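You operate a simulated robot arm through the tools that you are given. There is no shell and no other tool.

The job below is to be done with a simulated robot arm. You get a single attempt, and the scene is never put back.

Task
View the zone 3 sheet on the light box: keep it if even, hold it if cloudy. Light off after.

It is judged by the outcome, as a careful person would: the job done as asked, and still so three seconds after it is handed in. It fails if anything else is knocked over, pushed out of place, dropped, spilled or broken. Flat cloth is picked up by pressing the open fingertips on it (5 to 10 N) and closing them slowly along it; thin cloth reads only 2 to 8 mm in the jaws.

Robot
A 6-joint arm with a two-finger parallel gripper, fixed in place. Base frame: the origin is at the foot of the arm, x ahead of it, y to its left, z up; the work surface is at about z = 870. Readings come in mm, rad, newtons and seconds.
With the tool pointing down near the work surface it reaches from about 460 to 880 mm from the base axis. Its first joint turns from -2.007 to 2.007 rad. Payload 4.2 kg.
The tool frame sits at the grasp point between the pads (the TCP): z along the fingers, y along the line on which they close. The tips reach 23 mm beyond it. Largest opening 94 mm; finger width 38, thickness 10; the body of the gripper, 54 by 96 mm, starts 39 mm behind the TCP.
Orientation is told as [roll, pitch, yaw] about the base's x, y, z axes, in that order, counted from this pose: with the fingers straight down and closing along the base's y, the tool's x points along the base's -x, its y along +y and its z along -z.

Tools
- The arm moves only by the tool servo_tool. Its argument "series" is a list of rows, each a list of 7 numbers: the turn, a rotation vector about the tool's x, y, z in degrees, then the shift along the tool's x, y, z in mm, then the gripper command, from -1 (fully open) to 1 (shut), values between in proportion. In form: [[rx, ry, rz, dx, dy, dz, fingers], ...]. A call has 1 to 20 rows; each row is the pose to reach, as a shift and turn from the pose commanded when the call began, along the tool's axes at that moment. Each row takes 0.2 s and may step no farther than 50 mm and 0.15 rad from the row before; otherwise, or with a gripper value out of range, the whole call is refused. Where a pose cannot be reached the arm comes as near as it can. A force on the tool above 40 N (or 10 N above the force at the start of the call, whichever is more), or a blocked arm, ends the call early, and 0.2 s more pass. The fingers move at their own pace (about 108 mm/s each) and stop on an object; they squeeze with about 44 N. The grip force told is the motor's: it shows also when the fingers shut on nothing. Time passes only in rows, and 0.2 s behind the last, so rows that repeat a pose let the fingers close. The reply holds the time, the measured pose of the TCP, the force on the tool along the base axes, the opening and the grip force, in the units named above and with some noise, with the torque about the TCP (base axes, N m) and any sound that the robot's microphone picked up, and new pictures: "show" is both (left out), scene, wrist or none.
- Cameras (640 x 400 px; columns grow to the right, rows downward): "scene" is fixed at [217.3, -650.1, 1446.6]; the picture's right is [0.82, -0.57, 0.00], its down [-0.34, -0.48, -0.81] and it looks along [0.46, 0.66, -0.59] (base axes); focal length 323 px, centre (320, 200). "wrist" rides on the gripper at [86, 16, -75] in the tool frame; the picture's right is [-0.18, 0.98, 0.00], its down [-0.58, -0.11, -0.81] and it looks along [-0.79, -0.15, 0.59] (tool axes); focal length 243 px, centre (320, 200). There is no depth. A picture from a camera that has moved, and an enlarged one, comes with that camera's place and axes in the base frame and with its lens.
- move_column(by): slides the trunk up (or, below 0, down) by that many mm; the arm rides with it, the base frame stays. It gives what a move gives, with no picture.
- close_up(camera, box): a new picture of the part [left, top, right, bottom] of that camera's present view, enlarged. The clock stands still meanwhile.
- job_done(): hands the job in; it is judged then, once.

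Nothing tells you positions but the pictures and the camera data. Unless the task says otherwise, let go and move clear before handing in.

The tools are called after ">>>" as name(argument=value, ...) on one line, values as JSON. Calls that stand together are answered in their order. servo_tool: Moves the arm, as the interface text tells. Its arguments: {"type":"object","properties":{"series":{"type":"array","items":{"type":"array","items":{"type":"number"}}},"show":{"type":"string","enum":["both","scene","wrist","none"]}},"required":["series"]} The other tools are called the same way: move_column (by) slides the trunk up or down; close_up (camera, box) takes an enlarged picture of a part of a camera's view; job_done () hands the job in.

At the start:

```text
time: 0.0
ee_pos: [483.3, -360.5, 1258.9]
orientation: [0.0, 0.001, -0.001]
force: [0.2, 0.0, -0.3]
ft_torque: [0.01, -0.02, 0.01]
grip_width: 94.1
grasp_force: 0.0
trunk travel left (down, up): [-775.0, 215.0]
```

scene: 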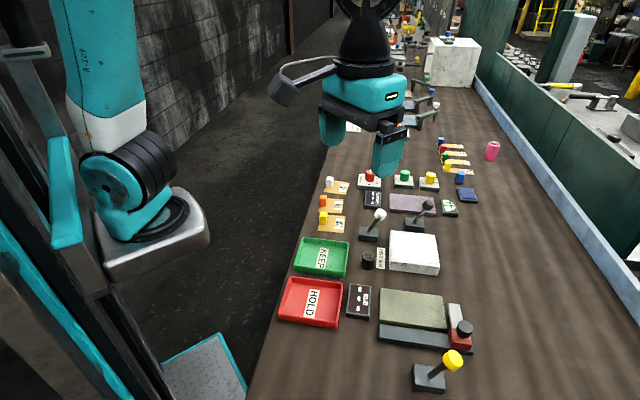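
wrist: 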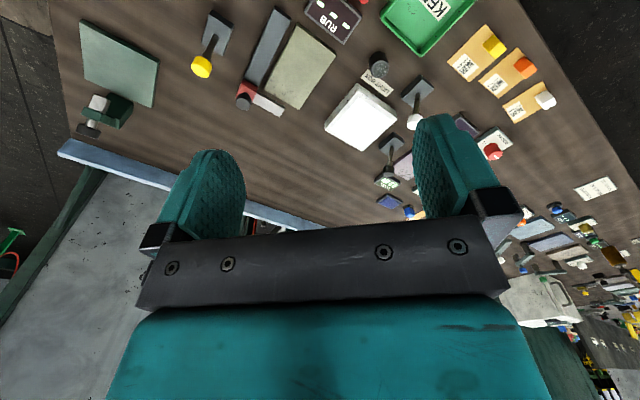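

I see a long bench with trays (KEEP green, HOLD red), sheets, levers, a light box (white block) with a knob, and more. I'll take enlarged pictures before moving anything.

>>> close_up(camera="scene", box=[270, 220, 480, 400])

>>> close_up(camera="scene", box=[310, 130, 510, 255])

>>> close_up(camera="wrist", box=[60, 0, 380, 200])

>>> close_up(camera="wrist", box=[320, 0, 640, 200])

```text
2.22 times, centred on (375, 310) of scene
camera zoom: at [217.3, -650.1, 1446.6], right [0.82, -0.57, 0.0], down [-0.34, -0.48, -0.81], along [0.46, 0.66, -0.59], focal length 718 px, centre (198, -44)
```

zoom: 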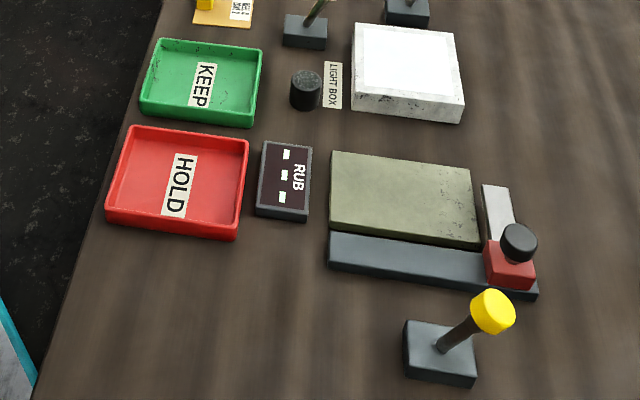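

```text
3.20 times, centred on (410, 192) of scene
camera zoom: at [217.3, -650.1, 1446.6], right [0.82, -0.57, 0.0], down [-0.34, -0.48, -0.81], along [0.46, 0.66, -0.59], focal length 1034 px, centre (32, 224)
```

zoom: 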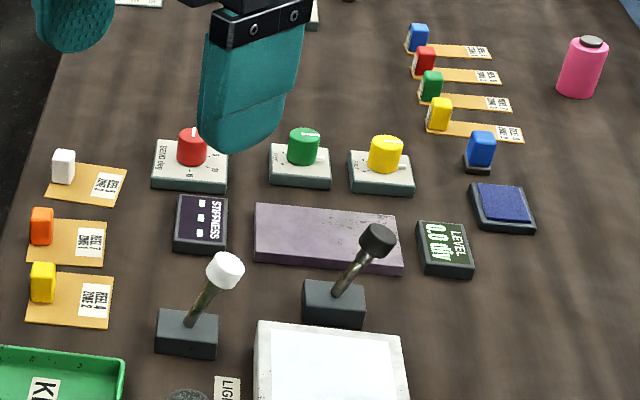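

```text
2.00 times, centred on (220, 100) of wrist
camera zoom: at [396.4, -344.0, 1332.4], right [0.18, 0.98, 0.0], down [0.58, -0.11, 0.81], along [0.79, -0.15, -0.59], focal length 485 px, centre (520, 400)
```

zoom: 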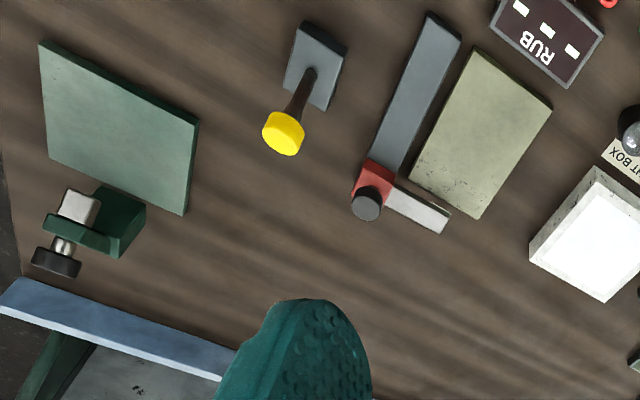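

```text
2.00 times, centred on (480, 100) of wrist
camera zoom: at [396.4, -344.0, 1332.4], right [0.18, 0.98, 0.0], down [0.58, -0.11, 0.81], along [0.79, -0.15, -0.59], focal length 485 px, centre (0, 400)
```

zoom: 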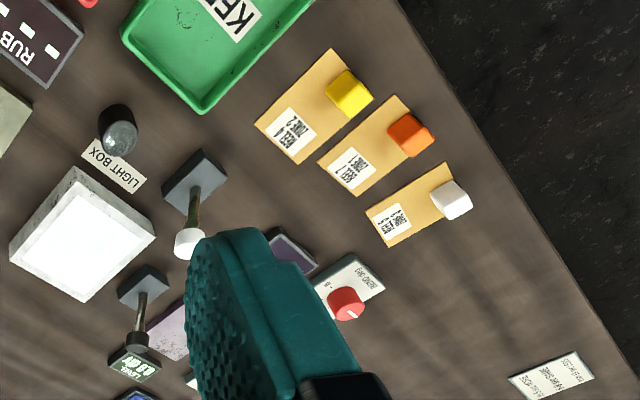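

Several tan cards with coloured tabs carry reel/zone labels; I need to read each one. Zooming in further.

>>> close_up(camera="scene", box=[315, 170, 365, 235])

>>> close_up(camera="scene", box=[430, 130, 485, 180])

>>> close_up(camera="wrist", box=[440, 10, 560, 130])

>>> close_up(camera="wrist", box=[500, 160, 640, 280])

>>> close_up(camera="scene", box=[330, 110, 420, 180])

>>> close_up(camera="scene", box=[350, 195, 450, 280])

```text
6.15 times, centred on (340, 202) of scene
camera zoom: at [217.3, -650.1, 1446.6], right [0.82, -0.57, 0.0], down [-0.34, -0.48, -0.81], along [0.46, 0.66, -0.59], focal length 1988 px, centre (197, 185)
```

zoom: 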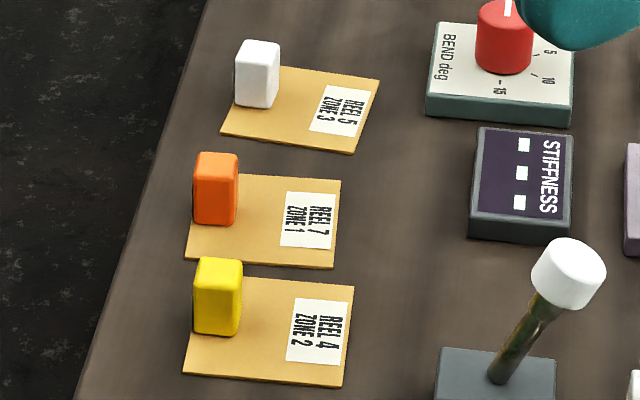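

```text
8.00 times, centred on (458, 155) of scene
camera zoom: at [217.3, -650.1, 1446.6], right [0.82, -0.57, 0.0], down [-0.34, -0.48, -0.81], along [0.46, 0.66, -0.59], focal length 2585 px, centre (-780, 560)
```

zoom: 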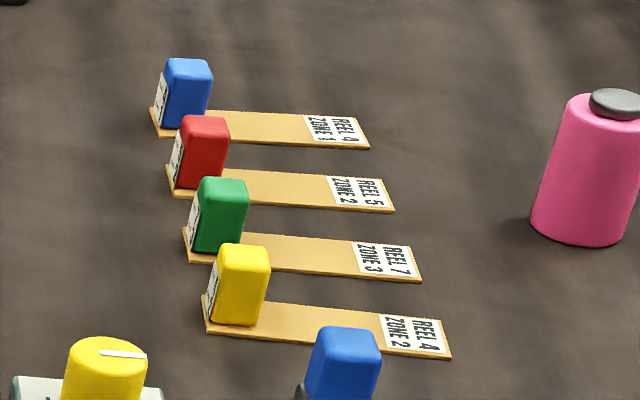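

```text
3.33 times, centred on (500, 70) of wrist
camera zoom: at [396.4, -344.0, 1332.4], right [0.18, 0.98, 0.0], down [0.58, -0.11, 0.81], along [0.79, -0.15, -0.59], focal length 809 px, centre (-280, 633)
```

zoom: 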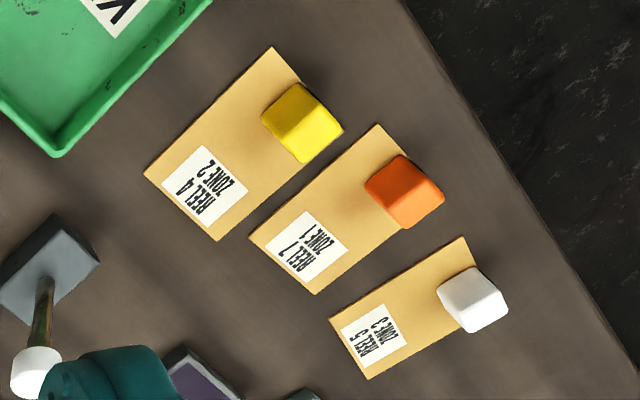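

```text
3.33 times, centred on (570, 220) of wrist
camera zoom: at [396.4, -344.0, 1332.4], right [0.18, 0.98, 0.0], down [0.58, -0.11, 0.81], along [0.79, -0.15, -0.59], focal length 809 px, centre (-513, 133)
```

zoom: 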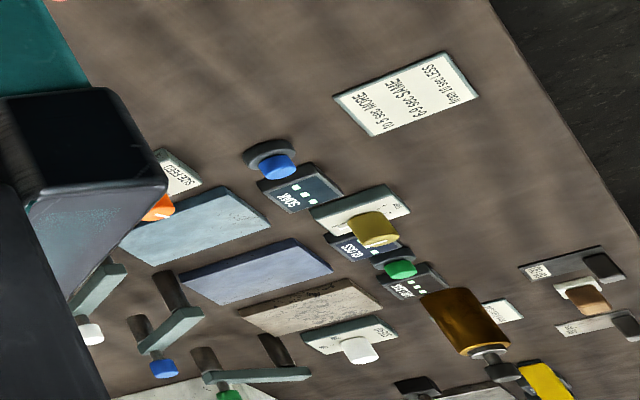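

```text
5.71 times, centred on (375, 145) of scene
camera zoom: at [217.3, -650.1, 1446.6], right [0.82, -0.57, 0.0], down [-0.34, -0.48, -0.81], along [0.46, 0.66, -0.59], focal length 1846 px, centre (6, 514)
```

zoom: 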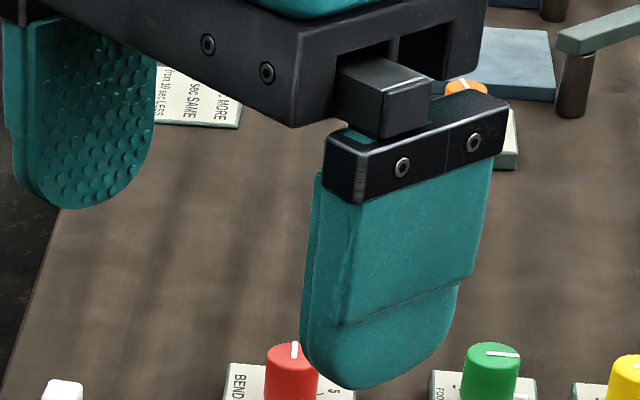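

```text
4.71 times, centred on (400, 238) of scene
camera zoom: at [217.3, -650.1, 1446.6], right [0.82, -0.57, 0.0], down [-0.34, -0.48, -0.81], along [0.46, 0.66, -0.59], focal length 1520 px, centre (-56, 24)
```

zoom: 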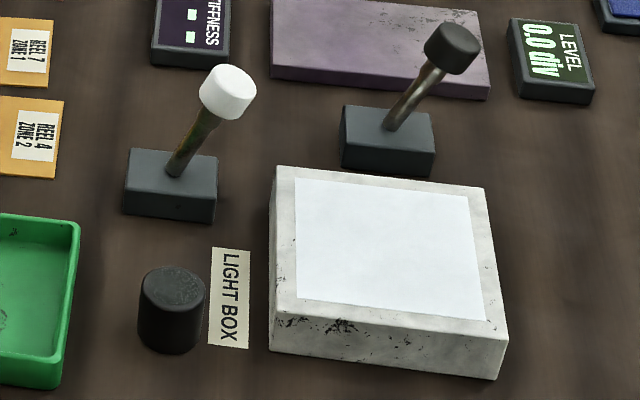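

The bench runs diagonally. The trio near its left edge are wide sheets, and the white-tab one reads "REEL 5 ZONE 3". The narrow cards farther off are strips and out of reach. The light box with its black knob sits at about (700,-330). I'll move over the white-tab sheet, aligned with the bench, for a closer look.

>>> servo_tool(series=[[0, 0, 4.07, -17.3, 36.9, 16.6, -1], [0, 0, 8.13, -34.7, 73.8, 33.2, -1], [0, 0, 12.2, -52, 110.8, 49.8, -1], [0, 0, 16.27, -69.3, 147.7, 66.3, -1], [0, 0, 20.33, -86.7, 184.6, 82.9, -1], [0, 0, 24.4, -104, 221.5, 99.5, -1], [0, 0, 28.47, -121.3, 258.4, 116.1, -1], [0, 0, 32.53, -138.7, 295.4, 132.7, -1], [0, 0, 36.6, -156, 332.3, 149.3, -1], [0, 0, 40.67, -173.3, 369.2, 165.8, -1], [0, 0, 44.73, -190.7, 406.1, 182.4, -1], [0, 0, 48.8, -208, 443, 199, -1], [0, 0, 48.8, -208, 443, 199, -1]])

```text
time: 2.8
ee_pos: [691.8, 85.8, 1057.7]
orientation: [-0.001, -0.001, -0.853]
force: [-0.4, 0.2, -0.6]
ft_torque: [0.0, -0.01, 0.02]
grip_width: 93.8
grasp_force: 0.0
trunk travel left (down, up): [-775.0, 215.0]
camera wrist: at [645.6, 160.8, 1132.1], right [0.86, 0.51, 0.0], down [0.3, -0.51, 0.81], along [0.41, -0.69, -0.59], focal length 243 px, centre (320, 200)
```

scene: 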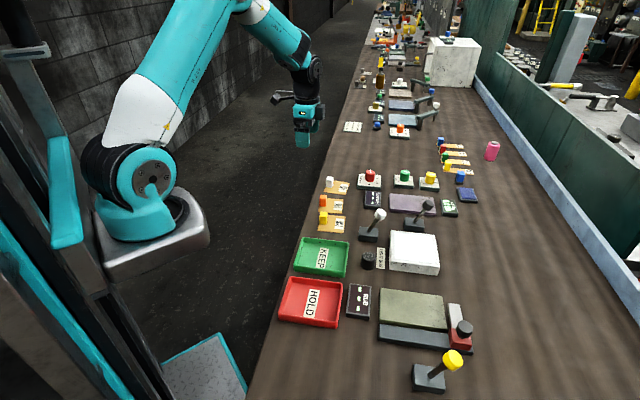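
wrist: 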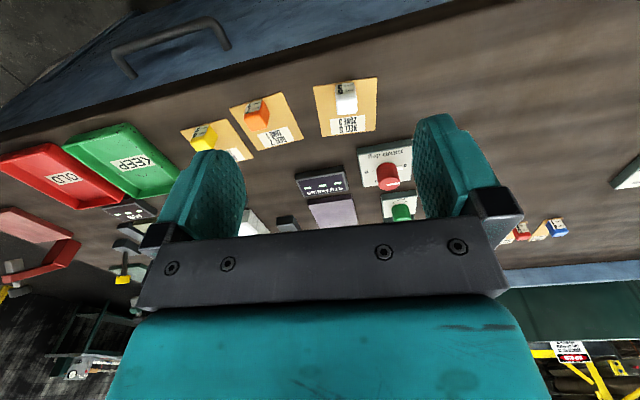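

The white-tab sheet is in view ahead of the gripper. I'm zooming in to get its tab shape and orientation.

>>> close_up(camera="wrist", box=[180, 60, 420, 210])

>>> close_up(camera="wrist", box=[300, 70, 400, 140])

>>> close_up(camera="scene", box=[340, 215, 450, 285])

>>> close_up(camera="scene", box=[320, 110, 500, 220])

```text
2.67 times, centred on (300, 135) of wrist
camera zoom: at [645.6, 160.8, 1132.1], right [0.86, 0.51, 0.0], down [0.3, -0.51, 0.81], along [0.41, -0.69, -0.59], focal length 647 px, centre (373, 373)
```

zoom: 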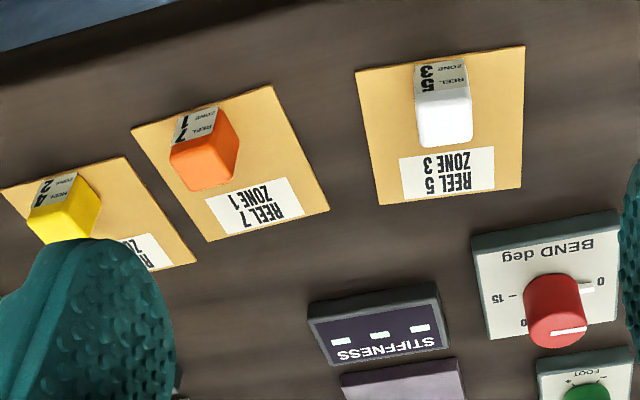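

```text
5.71 times, centred on (350, 105) of wrist
camera zoom: at [645.6, 160.8, 1132.1], right [0.86, 0.51, 0.0], down [0.3, -0.51, 0.81], along [0.41, -0.69, -0.59], focal length 1386 px, centre (149, 743)
```

zoom: 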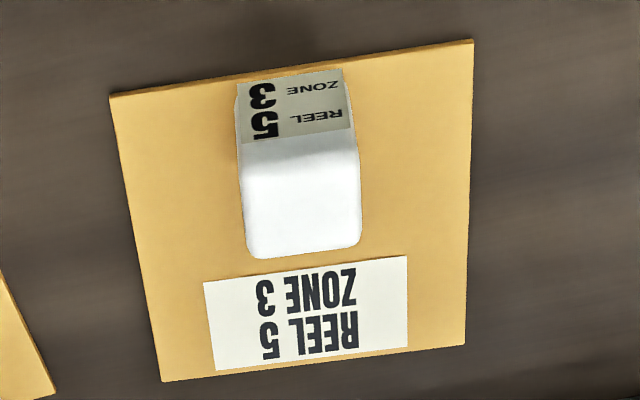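

```text
5.71 times, centred on (395, 250) of scene
camera zoom: at [217.3, -650.1, 1446.6], right [0.82, -0.57, 0.0], down [-0.34, -0.48, -0.81], along [0.46, 0.66, -0.59], focal length 1846 px, centre (-109, -86)
```

zoom: 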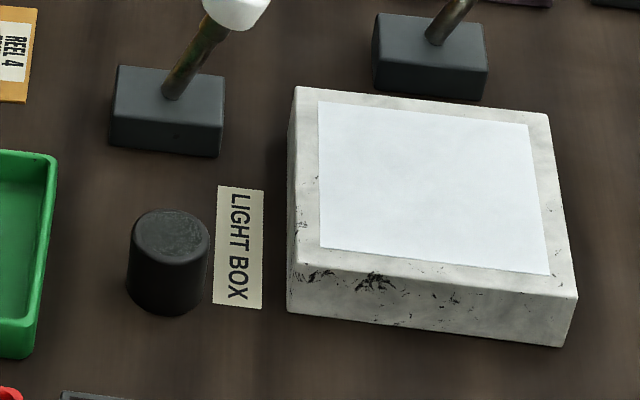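

```text
3.56 times, centred on (410, 165) of scene
camera zoom: at [217.3, -650.1, 1446.6], right [0.82, -0.57, 0.0], down [-0.34, -0.48, -0.81], along [0.46, 0.66, -0.59], focal length 1149 px, centre (0, 324)
```

zoom: 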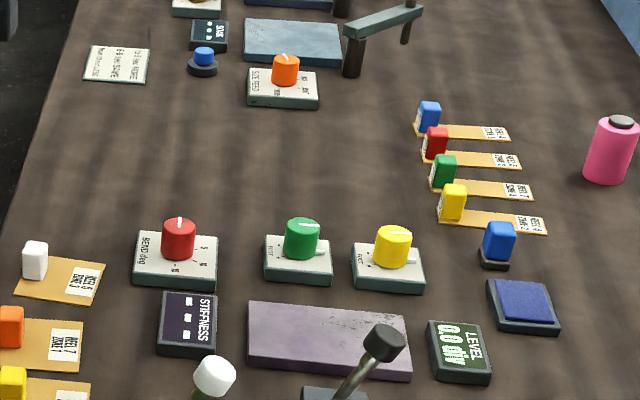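

The white-tab block is about 22 × 17 mm and 30 mm tall, centred near (745, 49) on a 70 mm square sheet turned about 39°. I'll go above the tab with the fingers part-open and check alignment.

>>> servo_tool(series=[[0, 0, 0.5, -16, 4.2, 24, -0.28], [0, 0, 1.0, -32, 8.4, 48, -0.28], [0, 0, 1.6, -48, 12.6, 72, -0.28], [0, 0, 1.6, -63.2, 16.7, 97, -0.28], [0, 0, 1.6, -63.2, 16.7, 97, -0.28]])

```text
time: 4.0
ee_pos: [746.8, 48.9, 962.3]
orientation: [0.0, 0.0, -0.88]
force: [0.2, 0.5, 0.7]
ft_torque: [-0.03, 0.02, -0.03]
grip_width: 60.3
grasp_force: 0.0
trunk travel left (down, up): [-775.0, 215.0]
camera wrist: at [702.6, 124.9, 1036.1], right [0.87, 0.49, 0.0], down [0.29, -0.52, 0.81], along [0.39, -0.7, -0.59], focal length 243 px, centre (320, 200)
```

scene: 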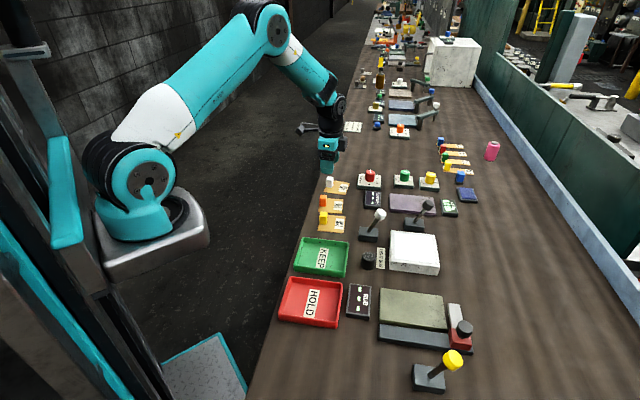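
wrist: 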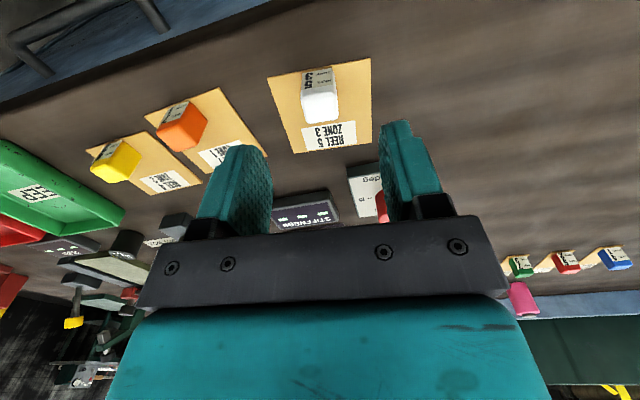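

The tab is just ahead between the fingers. I'm enlarging it to measure its offset.

>>> close_up(camera="wrist", box=[250, 50, 390, 160])

```text
3.64 times, centred on (320, 105) of wrist
camera zoom: at [702.6, 124.9, 1036.1], right [0.87, 0.49, 0.0], down [0.29, -0.52, 0.81], along [0.39, -0.7, -0.59], focal length 882 px, centre (320, 546)
```

zoom: 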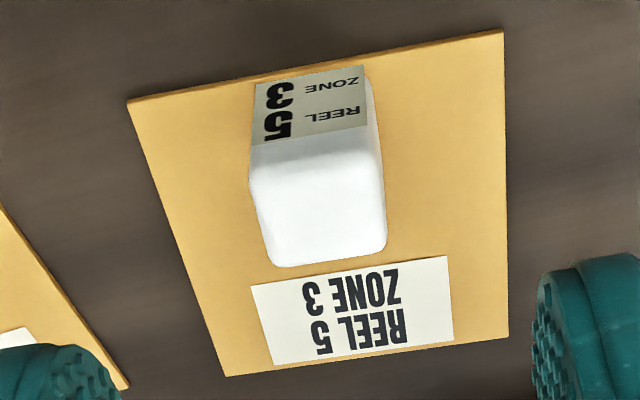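

The tab centre matches the tool position within about 1 mm. I'll go straight down so the tips clear the sheet by a few mm, without closing yet.

>>> servo_tool(series=[[0, 0, 0.3, 0.6, 0, 25, -0.28], [0, 0, 0.3, 0.6, 0, 45, -0.28], [0, 0, 0.3, 0.6, 0, 56, -0.28], [0, 0, 0.3, 0.6, 0, 59, -0.28], [0, 0, 0.3, 0.6, 0, 59, -0.28]], show="wrist")

```text
time: 5.2
ee_pos: [746.7, 47.9, 904.2]
orientation: [0.0, -0.001, -0.886]
force: [0.0, -0.6, 0.4]
ft_torque: [0.0, -0.01, 0.0]
grip_width: 60.2
grasp_force: 0.0
trunk travel left (down, up): [-775.0, 215.0]
camera wrist: at [701.8, 124.7, 977.2], right [0.88, 0.48, 0.0], down [0.28, -0.52, 0.81], along [0.39, -0.71, -0.59], focal length 243 px, centre (320, 200)
```

wrist: 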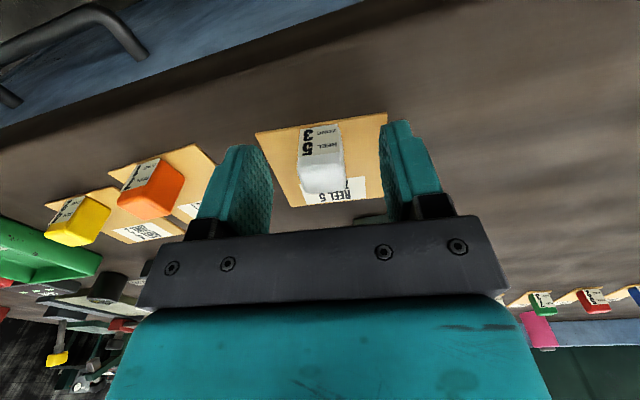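

The fingers straddle the tab with the tips just above the sheet. Now I'll close gently on it.

>>> servo_tool(series=[[0, 0, 0, 0, 0, 1.5, 0.2], [0, 0, 0, 0, 0, 1.5, 0.45], [0, 0, 0, 0, 0, 1.5, 0.7], [0, 0, 0, 0, 0, 1.5, 1], [0, 0, 0, 0, 0, 1.5, 1], [0, 0, 0, 0, 0, 1.5, 1]], show="wrist")

```text
time: 6.6
ee_pos: [745.9, 47.9, 903.2]
orientation: [-0.001, 0.001, -0.884]
force: [1.1, 0.6, 0.0]
ft_torque: [-0.01, -0.05, -0.01]
grip_width: 20.8
grasp_force: 43.9
trunk travel left (down, up): [-775.0, 215.0]
camera wrist: at [702.0, 124.4, 976.0], right [0.88, 0.48, 0.0], down [0.28, -0.52, 0.81], along [0.39, -0.71, -0.59], focal length 243 px, centre (320, 200)
```

wrist: 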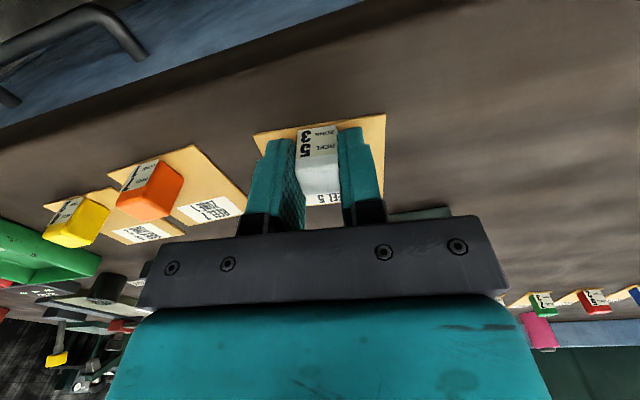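

Grip is firm at 20.8 mm on the tab. I'll lift straight up and check the sheet comes along level.

>>> servo_tool(series=[[0, 0, 0, 0, 0, -8, 1], [0, 0, 0, 0, 0, -25, 1], [0, 0, 0, 0, 0, -55, 1], [0, 0, 0, 0, 0, -95, 1], [0, 0, 0, 0, 0, -140, 1], [0, 0, 0, 0, 0, -180, 1], [0, 0, 0, 0, 0, -180, 1]])

```text
time: 8.2
ee_pos: [746.5, 46.8, 1083.2]
orientation: [0.0, 0.001, -0.885]
force: [-0.3, -0.5, -0.8]
ft_torque: [0.01, 0.02, 0.03]
grip_width: 21.0
grasp_force: 44.5
trunk travel left (down, up): [-775.0, 215.0]
camera wrist: at [702.8, 123.3, 1157.2], right [0.88, 0.48, 0.0], down [0.28, -0.52, 0.81], along [0.39, -0.71, -0.59], focal length 243 px, centre (320, 200)
```

scene: 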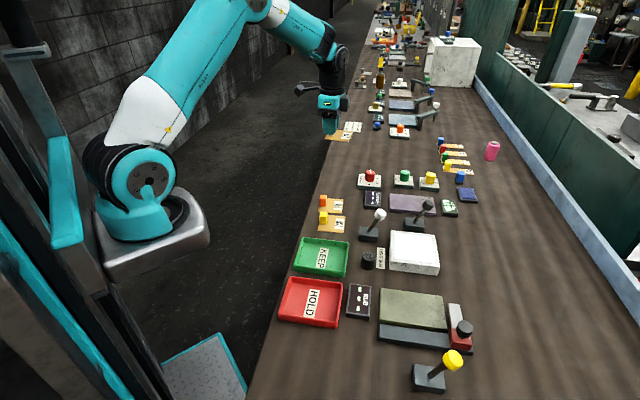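
wrist: 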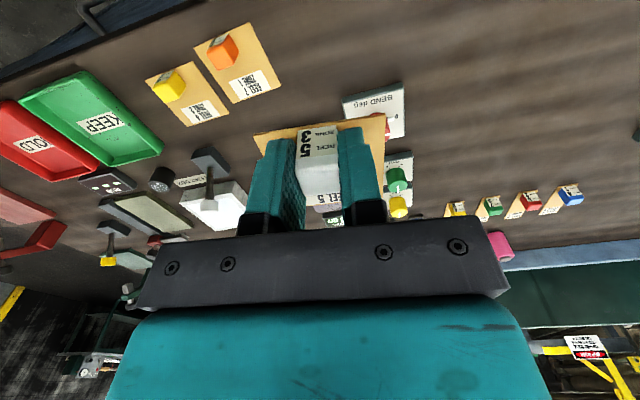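

The sheet is held level. I'll carry it high toward the light box and stop where the wrist camera can see the box beside the held sheet.

>>> servo_tool(series=[[0, 0, 0, -38.8, -22.4, 0, 1], [0, 0, 0, -77.6, -44.8, 0, 1], [0, 0, 0, -116.5, -67.3, 0, 1], [0, 0, 0, -155.3, -89.7, 0, 1], [0, 0, 0, -155.3, -89.7, 0, 1]])

>>> close_up(camera="wrist", box=[90, 60, 330, 210])

```text
time: 9.4
ee_pos: [772.9, -132.9, 1083.0]
orientation: [-0.001, 0.001, -0.884]
force: [-0.5, 0.0, -0.6]
ft_torque: [-0.02, 0.04, -0.01]
grip_width: 21.0
grasp_force: 43.7
trunk travel left (down, up): [-775.0, 215.0]
camera wrist: at [729.0, -55.4, 1157.2], right [0.88, 0.48, 0.0], down [0.28, -0.52, 0.81], along [0.39, -0.71, -0.59], focal length 243 px, centre (320, 200)
```

scene: 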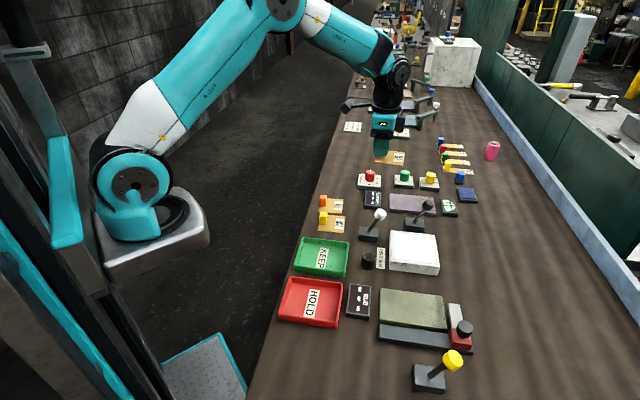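
wrist: 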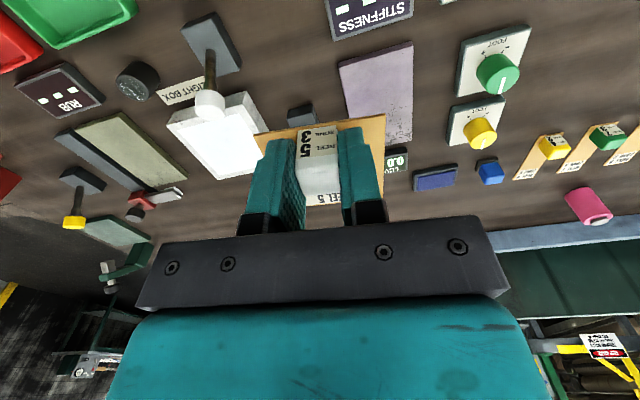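

```text
2.67 times, centred on (210, 135) of wrist
camera zoom: at [729.0, -55.4, 1157.2], right [0.88, 0.48, 0.0], down [0.28, -0.52, 0.81], along [0.39, -0.71, -0.59], focal length 647 px, centre (613, 373)
```

zoom: 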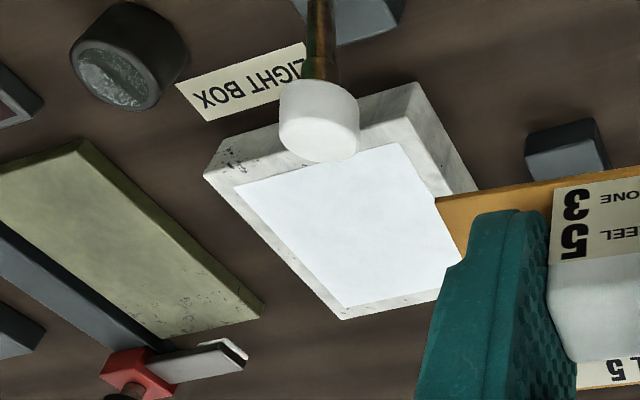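

The light-box panel is about 90 mm square, centred near (728, -319), top about z 900 and turned 45°. A white-topped lever stands close by at about (702, -217, 951). I'll traverse high, turn the sheet to match, and stop above the panel.

>>> servo_tool(series=[[0, 0, -1.4, -22.9, -38.6, 0, 1], [0, 0, -2.8, -45.8, -77.3, 0, 1], [0, 0, -4.3, -68.6, -115.9, 0, 1], [0, 0, -5.7, -91.5, -154.5, 0, 1], [0, 0, -5.7, -91.5, -154.5, 0, 1], [0, 0, -5.7, -91.5, -154.5, 40, 1], [0, 0, -5.7, -91.5, -154.5, 70, 1], [0, 0, -5.7, -91.5, -154.5, 70, 1]])

>>> close_up(camera="scene", box=[340, 180, 480, 285])

>>> close_up(camera="wrist", box=[160, 20, 480, 220])

```text
time: 11.2
ee_pos: [712.4, -299.3, 1011.0]
orientation: [0.0, -0.001, -0.784]
force: [-0.7, -0.6, -0.4]
ft_torque: [0.03, -0.02, -0.01]
grip_width: 21.1
grasp_force: 44.5
trunk travel left (down, up): [-775.0, 215.0]
camera wrist: at [662.8, -227.0, 1086.0], right [0.82, 0.57, 0.0], down [0.33, -0.49, 0.81], along [0.46, -0.67, -0.59], focal length 243 px, centre (320, 200)
```

scene: 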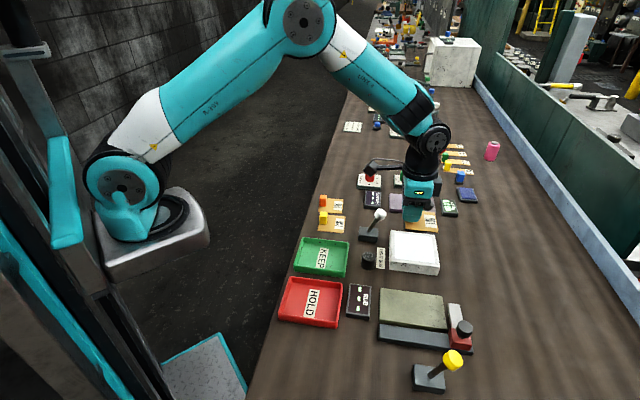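
wrist: 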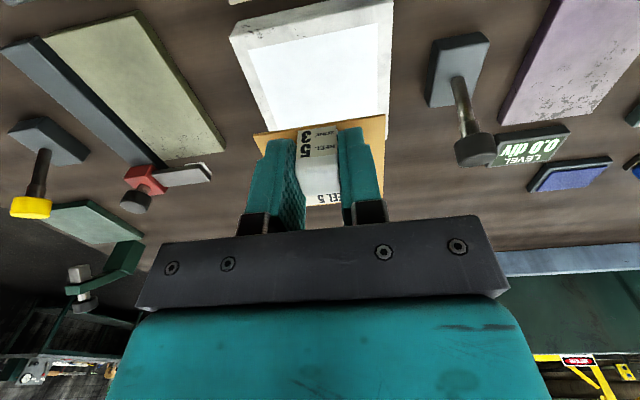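

```text
3.81 times, centred on (410, 232) of scene
camera zoom: at [217.3, -650.1, 1446.6], right [0.82, -0.57, 0.0], down [-0.34, -0.48, -0.81], along [0.46, 0.66, -0.59], focal length 1231 px, centre (-23, 76)
```

zoom: 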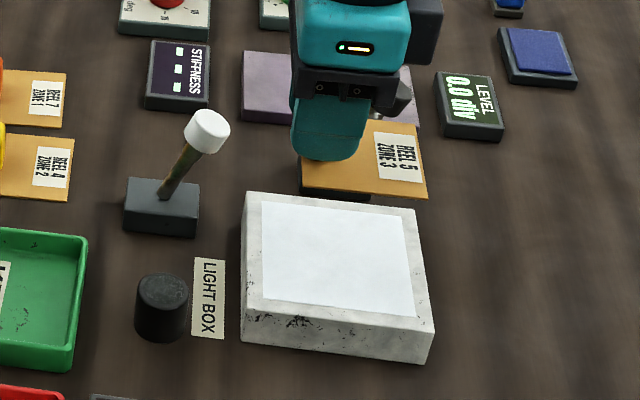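

```text
2.00 times, centred on (320, 120) of wrist
camera zoom: at [662.8, -227.0, 1086.0], right [0.82, 0.57, 0.0], down [0.33, -0.49, 0.81], along [0.46, -0.67, -0.59], focal length 485 px, centre (320, 360)
```

zoom: 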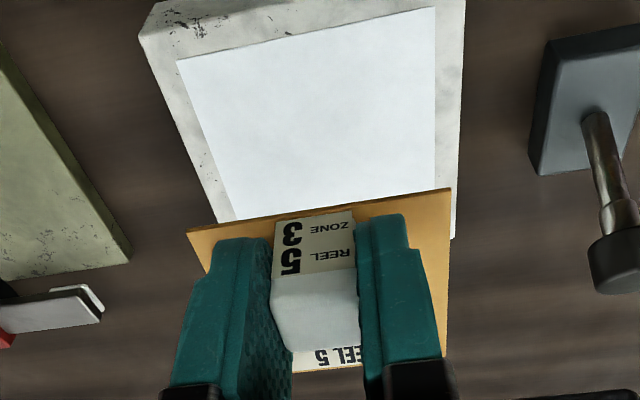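

The panel's edges are square with the held sheet, with only a 3 mm correction needed. I'll descend to just above the panel, then step down slowly watching the force.

>>> servo_tool(series=[[0, 0, 0, 1.5, -2.6, 25, 1], [0, 0, 0, 1.5, -2.6, 50, 1], [0, 0, 0, 1.5, -2.6, 65, 1], [0, 0, 0, 1.5, -2.6, 70, 1], [0, 0, 0, 1.5, -2.6, 70, 1]])

>>> close_up(camera="scene", box=[340, 180, 480, 285])

```text
time: 12.4
ee_pos: [711.5, -301.4, 942.2]
orientation: [0.0, 0.0, -0.784]
force: [0.3, -0.3, -1.6]
ft_torque: [-0.01, -0.02, -0.01]
grip_width: 21.1
grasp_force: 44.4
trunk travel left (down, up): [-775.0, 215.0]
camera wrist: at [658.9, -228.4, 1015.6], right [0.82, 0.57, 0.0], down [0.33, -0.49, 0.81], along [0.46, -0.67, -0.59], focal length 243 px, centre (320, 200)
```

scene: 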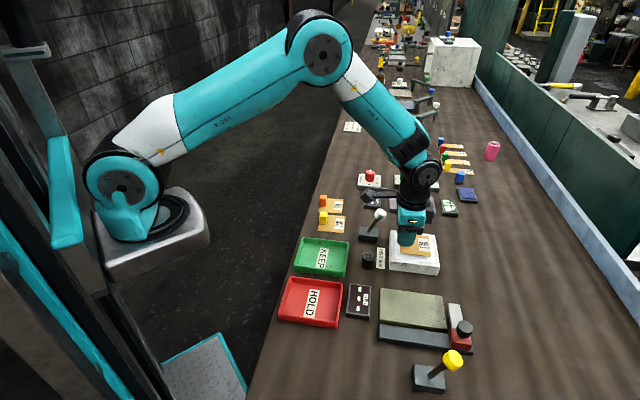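
wrist: 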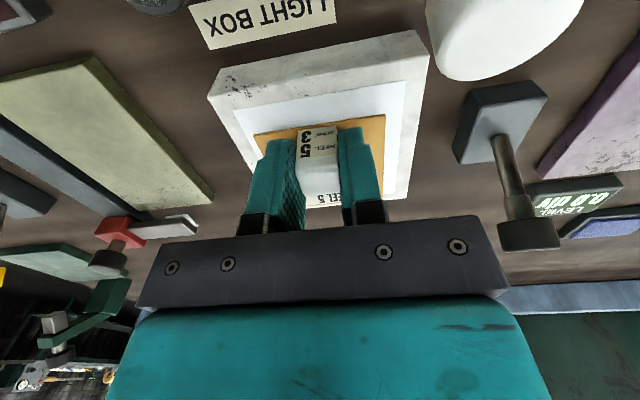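

```text
3.81 times, centred on (410, 232) of scene
camera zoom: at [217.3, -650.1, 1446.6], right [0.82, -0.57, 0.0], down [-0.34, -0.48, -0.81], along [0.46, 0.66, -0.59], focal length 1231 px, centre (-23, 76)
```

zoom: 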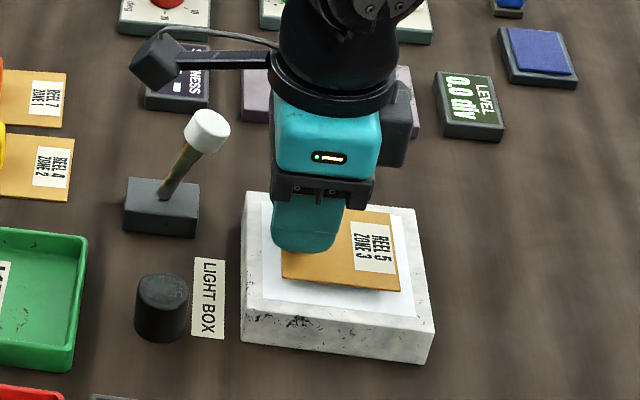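

The sheet is centred over the panel, about 9 mm above it. I'm creeping down in small steps for a soft contact.

>>> servo_tool(series=[[0, 0, 0, 0, 0, 2, 1], [0, 0, 0, 0, 0, 4, 1], [0, 0, 0, 0, 0, 5.5, 1], [0, 0, 0, 0, 0, 7, 1], [0, 0, 0, 0, 0, 7, 1]], show="none")

>>> close_up(camera="scene", box=[370, 215, 450, 280])

```text
time: 13.6
ee_pos: [710.8, -299.1, 934.9]
orientation: [-0.001, 0.001, -0.785]
force: [0.1, 0.5, 0.1]
ft_torque: [0.02, 0.02, 0.0]
grip_width: 21.1
grasp_force: 43.5
trunk travel left (down, up): [-775.0, 215.0]
```

```text
6.15 times, centred on (410, 248) of scene
camera zoom: at [217.3, -650.1, 1446.6], right [0.82, -0.57, 0.0], down [-0.34, -0.48, -0.81], along [0.46, 0.66, -0.59], focal length 1988 px, centre (-234, -92)
```

zoom: 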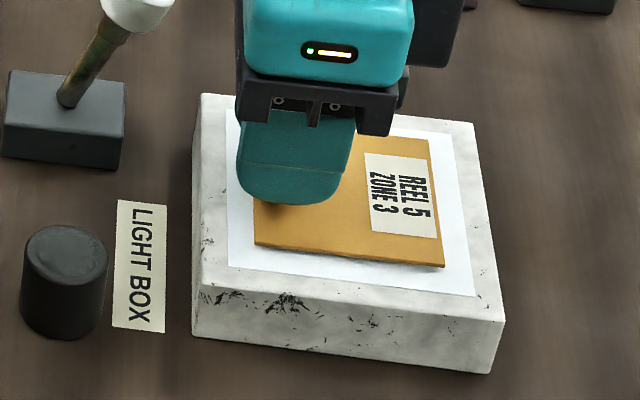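

>>> servo_tool(series=[[0, 0, 0, 0, 0, 1, 1], [0, 0, 0, 0, 0, 2, 1], [0, 0, 0, 0, 0, 2, 1]], show="none")

>>> close_up(camera="scene", box=[370, 215, 450, 280])

```text
time: 14.4
ee_pos: [710.0, -299.2, 932.7]
orientation: [-0.001, -0.001, -0.784]
force: [0.1, 0.3, -0.2]
ft_torque: [0.01, 0.0, 0.0]
grip_width: 21.0
grasp_force: 44.3
trunk travel left (down, up): [-775.0, 215.0]
```

```text
6.15 times, centred on (410, 248) of scene
camera zoom: at [217.3, -650.1, 1446.6], right [0.82, -0.57, 0.0], down [-0.34, -0.48, -0.81], along [0.46, 0.66, -0.59], focal length 1988 px, centre (-234, -92)
```

zoom: 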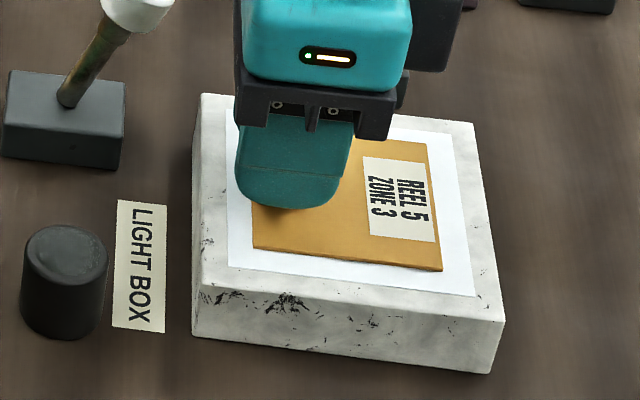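

>>> servo_tool(series=[[0, 0, 0, 0, 0, 0.8, 1], [0, 0, 0, 0, 0, 1.6, 1], [0, 0, 0, 0, 0, 1.6, 1]], show="none")

>>> close_up(camera="scene", box=[370, 215, 450, 280])

```text
time: 15.2
ee_pos: [709.7, -300.1, 931.6]
orientation: [-0.001, 0.0, -0.786]
force: [-0.7, -0.5, 4.0]
ft_torque: [-0.02, 0.01, -0.01]
grip_width: 21.0
grasp_force: 43.2
trunk travel left (down, up): [-775.0, 215.0]
```

```text
6.15 times, centred on (410, 248) of scene
camera zoom: at [217.3, -650.1, 1446.6], right [0.82, -0.57, 0.0], down [-0.34, -0.48, -0.81], along [0.46, 0.66, -0.59], focal length 1988 px, centre (-234, -92)
```

zoom: 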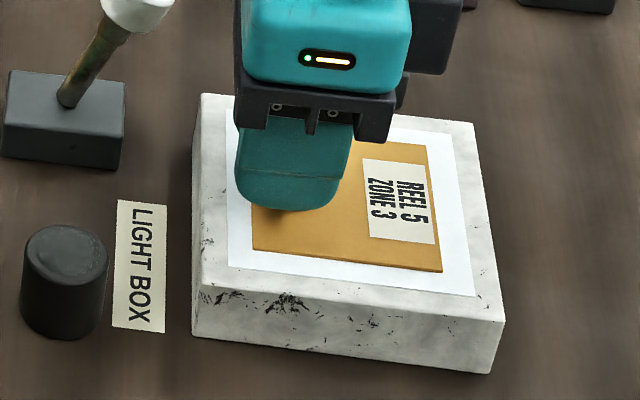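

Contact at about 4 N, and the sheet lies flat on the panel. Opening the fingers and rising clear.

>>> servo_tool(series=[[0, 0, 0, 0, 0, 0, 0.45], [0, 0, 0, 0, 0, 0, 0.1], [0, 0, 0, 0, 0, 0, 0.0], [0, 0, 0, 0, 0, -10, 0.0], [0, 0, 0, 0, 0, -40, 0.0], [0, 0, 0, 0, 0, -85, 0.0], [0, 0, 0, 0, 0, -130, 0.0], [0, 0, 0, 0, 0, -170, 0.0], [0, 0, 0, 0, 0, -170, 0.0]])

>>> close_up(camera="scene", box=[340, 195, 460, 285])

>>> close_up(camera="wrist", box=[160, 0, 480, 200])

```text
time: 17.2
ee_pos: [709.6, -300.2, 1100.8]
orientation: [0.0, 0.0, -0.786]
force: [-1.0, -0.1, -0.6]
ft_torque: [0.0, -0.01, 0.03]
grip_width: 46.8
grasp_force: 0.1
trunk travel left (down, up): [-775.0, 215.0]
camera wrist: at [658.3, -228.6, 1174.6], right [0.82, 0.57, 0.0], down [0.33, -0.49, 0.81], along [0.46, -0.67, -0.59], focal length 243 px, centre (320, 200)
```

scene: 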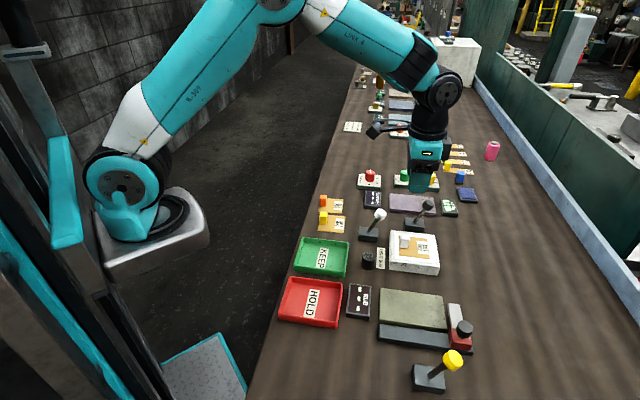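
wrist: 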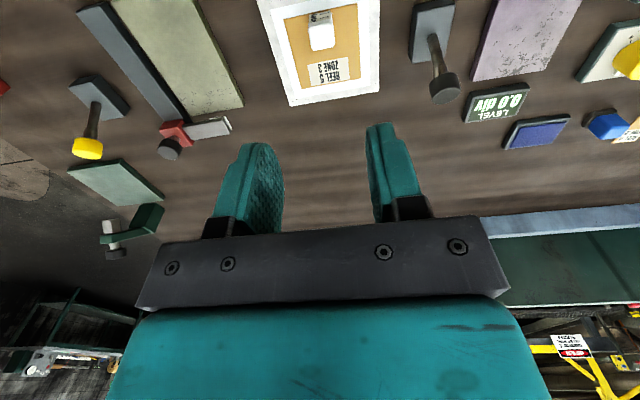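

```text
4.44 times, centred on (400, 240) of scene
camera zoom: at [217.3, -650.1, 1446.6], right [0.82, -0.57, 0.0], down [-0.34, -0.48, -0.81], along [0.46, 0.66, -0.59], focal length 1436 px, centre (-36, 22)
```

zoom: 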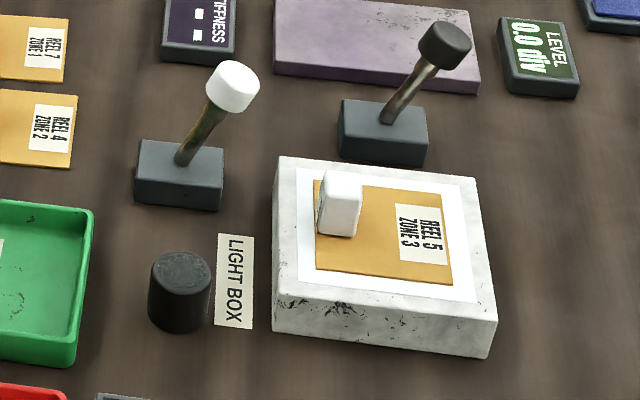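

```text
2.00 times, centred on (320, 100) of wrist
camera zoom: at [658.3, -228.6, 1174.6], right [0.82, 0.57, 0.0], down [0.33, -0.49, 0.81], along [0.46, -0.67, -0.59], focal length 485 px, centre (320, 400)
```

zoom: 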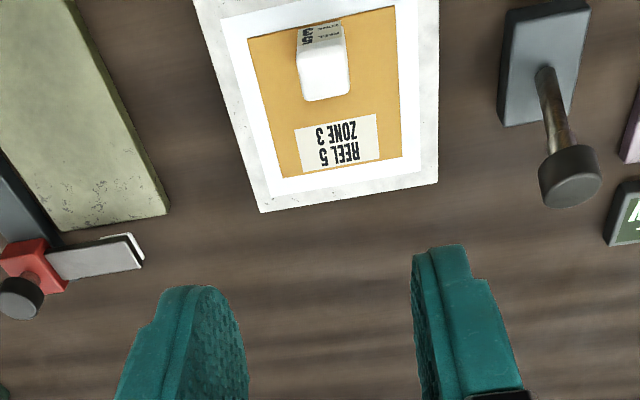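

The zone 3 sheet sits centred on the light box. Next is the black light-box control at about (617, -277), so I'll move the wrist camera in to see how it works.

>>> servo_tool(series=[[0, 0, 0, 30.4, -12.3, 12, 0], [0, 0, 0, 60.8, -24.5, 25, 0.5], [0, 0, 0, 91.1, -36.8, 37, 1], [0, 0, 0, 121.5, -49.1, 50, 1], [0, 0, 0, 121.5, -49.1, 50, 1]])

>>> close_up(camera="wrist", box=[240, 40, 400, 140])

>>> close_up(camera="scene", box=[345, 240, 395, 275])

```text
time: 18.4
ee_pos: [589.9, -248.5, 1051.1]
orientation: [-0.001, 0.002, -0.785]
force: [0.4, 0.1, 0.1]
ft_torque: [0.0, 0.02, 0.0]
grip_width: 0.5
grasp_force: 42.2
trunk travel left (down, up): [-775.0, 215.0]
camera wrist: at [539.1, -175.8, 1124.9], right [0.82, 0.57, 0.0], down [0.33, -0.49, 0.81], along [0.46, -0.67, -0.59], focal length 243 px, centre (320, 200)
```

scene: 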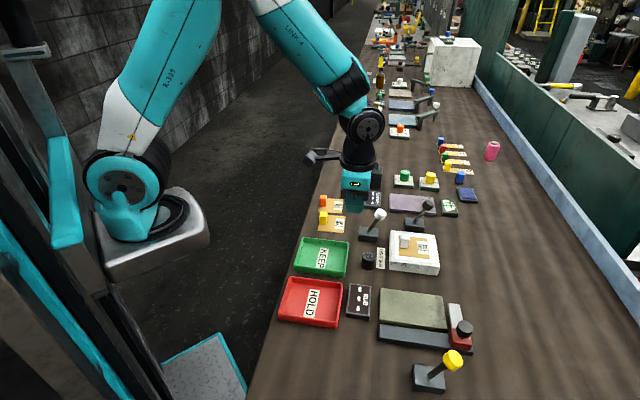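
wrist: 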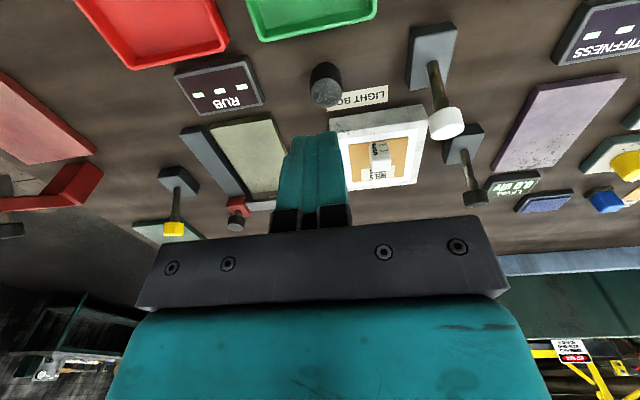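

```text
4.00 times, centred on (320, 90) of wrist
camera zoom: at [539.1, -175.8, 1124.9], right [0.82, 0.57, 0.0], down [0.33, -0.49, 0.81], along [0.46, -0.67, -0.59], focal length 970 px, centre (320, 640)
```

zoom: 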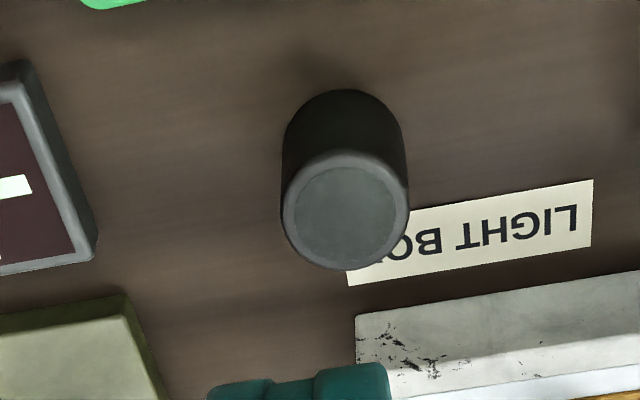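

```text
11.43 times, centred on (370, 258) of scene
camera zoom: at [217.3, -650.1, 1446.6], right [0.82, -0.57, 0.0], down [-0.34, -0.48, -0.81], along [0.46, 0.66, -0.59], focal length 3693 px, centre (-251, -457)
```

zoom: 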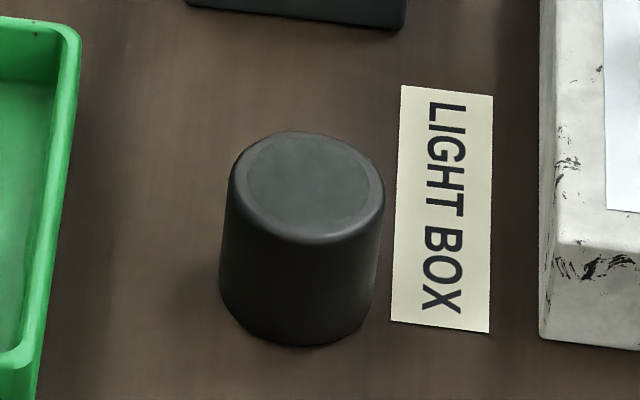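

The control is a plain black cylinder, about 31 mm wide with a lighter inset cap and no pointer, so it looks like a push button. With the fingers shut, I'll come down above its cap.

>>> servo_tool(series=[[0, 0, 0, -21, -0.9, 15, 1], [0, 0, 0, -42.4, -1.8, 30, 1], [0, 0, 0, -42.4, -1.8, 70, 1], [0, 0, 0, -42.4, -1.8, 100, 1], [0, 0, 0, -42.4, -1.8, 112, 1], [0, 0, 0, -42.4, -1.8, 112, 1]])

>>> close_up(camera="scene", box=[330, 215, 410, 280])

```text
time: 19.8
ee_pos: [619.2, -276.6, 939.9]
orientation: [0.001, 0.001, -0.785]
force: [-0.1, 0.3, 0.3]
ft_torque: [-0.01, 0.04, 0.0]
grip_width: 0.0
grasp_force: 42.8
trunk travel left (down, up): [-775.0, 215.0]
camera wrist: at [566.7, -205.5, 1013.4], right [0.82, 0.57, 0.0], down [0.33, -0.49, 0.81], along [0.46, -0.67, -0.59], focal length 243 px, centre (320, 200)
```

scene: 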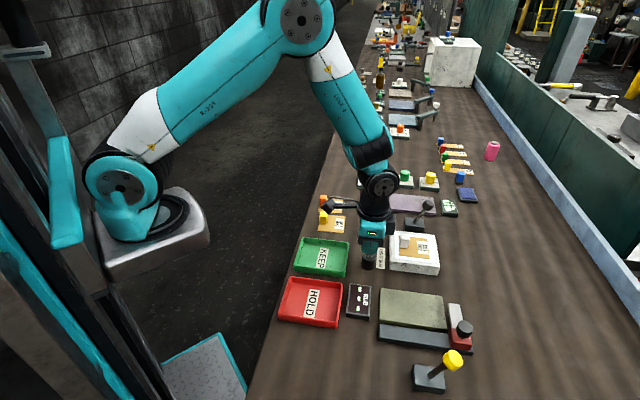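
wrist: 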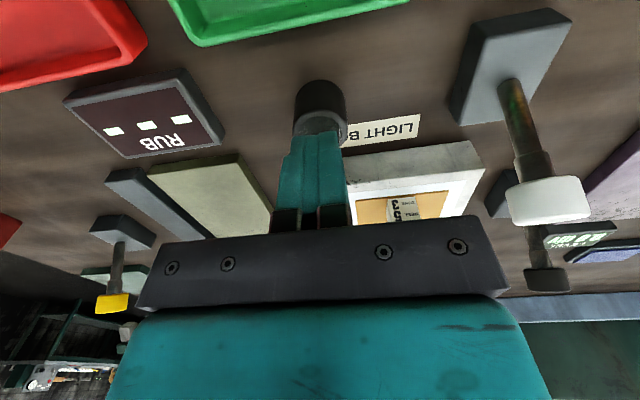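

```text
6.15 times, centred on (370, 248) of scene
camera zoom: at [217.3, -650.1, 1446.6], right [0.82, -0.57, 0.0], down [-0.34, -0.48, -0.81], along [0.46, 0.66, -0.59], focal length 1988 px, centre (12, -92)
```

zoom: 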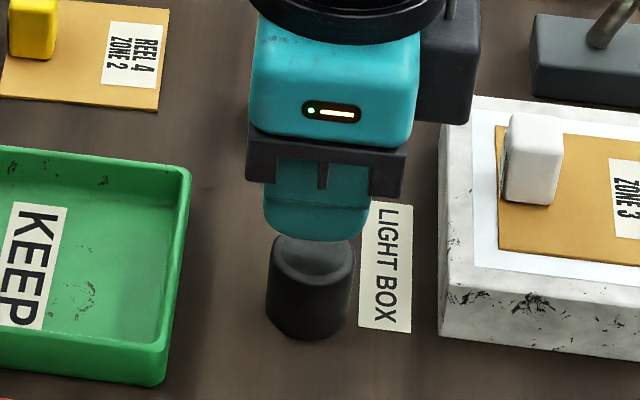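

The shut fingertips are right over the cap. I'll press slowly, watching force and the panel.

>>> servo_tool(series=[[0, 0, 0, 0, 0, 4, 1], [0, 0, 0, 0, 0, 8, 1], [0, 0, 0, 0, 0, 11, 1], [0, 0, 0, 0, 0, 13, 1], [0, 0, 0, 0, 0, 14, 1], [0, 0, 0, 0, 0, 14, 1]])

>>> close_up(camera="scene", box=[330, 215, 450, 290])

```text
time: 21.2
ee_pos: [617.9, -279.5, 924.5]
orientation: [0.0, -0.002, -0.787]
force: [0.1, 0.1, -0.3]
ft_torque: [0.02, 0.02, -0.01]
grip_width: 0.0
grasp_force: 42.1
trunk travel left (down, up): [-775.0, 215.0]
camera wrist: at [567.5, -206.7, 999.2], right [0.82, 0.57, 0.0], down [0.33, -0.49, 0.81], along [0.46, -0.67, -0.59], focal length 243 px, centre (320, 200)
```

scene: 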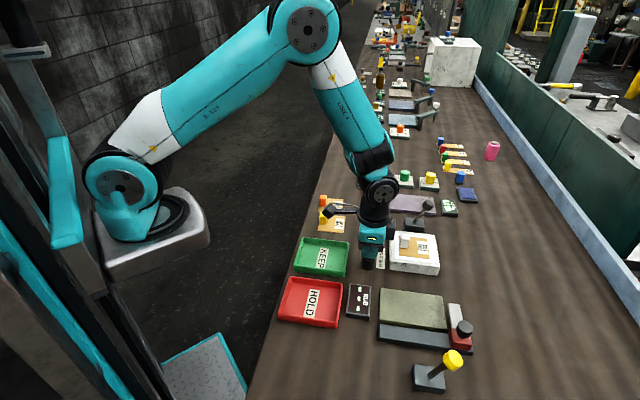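
wrist: 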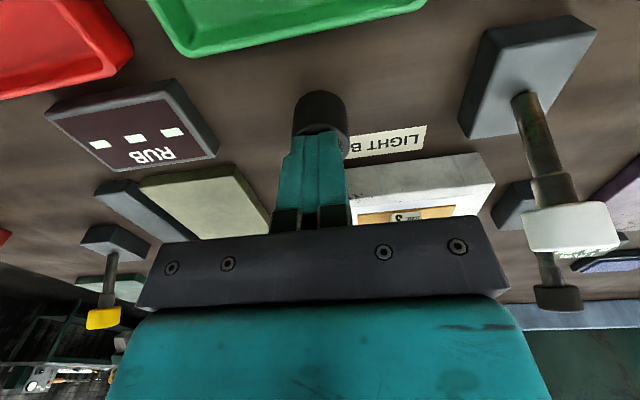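

```text
5.33 times, centred on (390, 252) of scene
camera zoom: at [217.3, -650.1, 1446.6], right [0.82, -0.57, 0.0], down [-0.34, -0.48, -0.81], along [0.46, 0.66, -0.59], focal length 1723 px, centre (-53, -80)
```

zoom: 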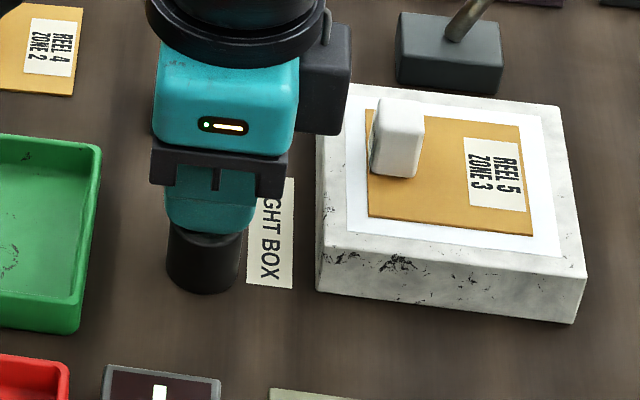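

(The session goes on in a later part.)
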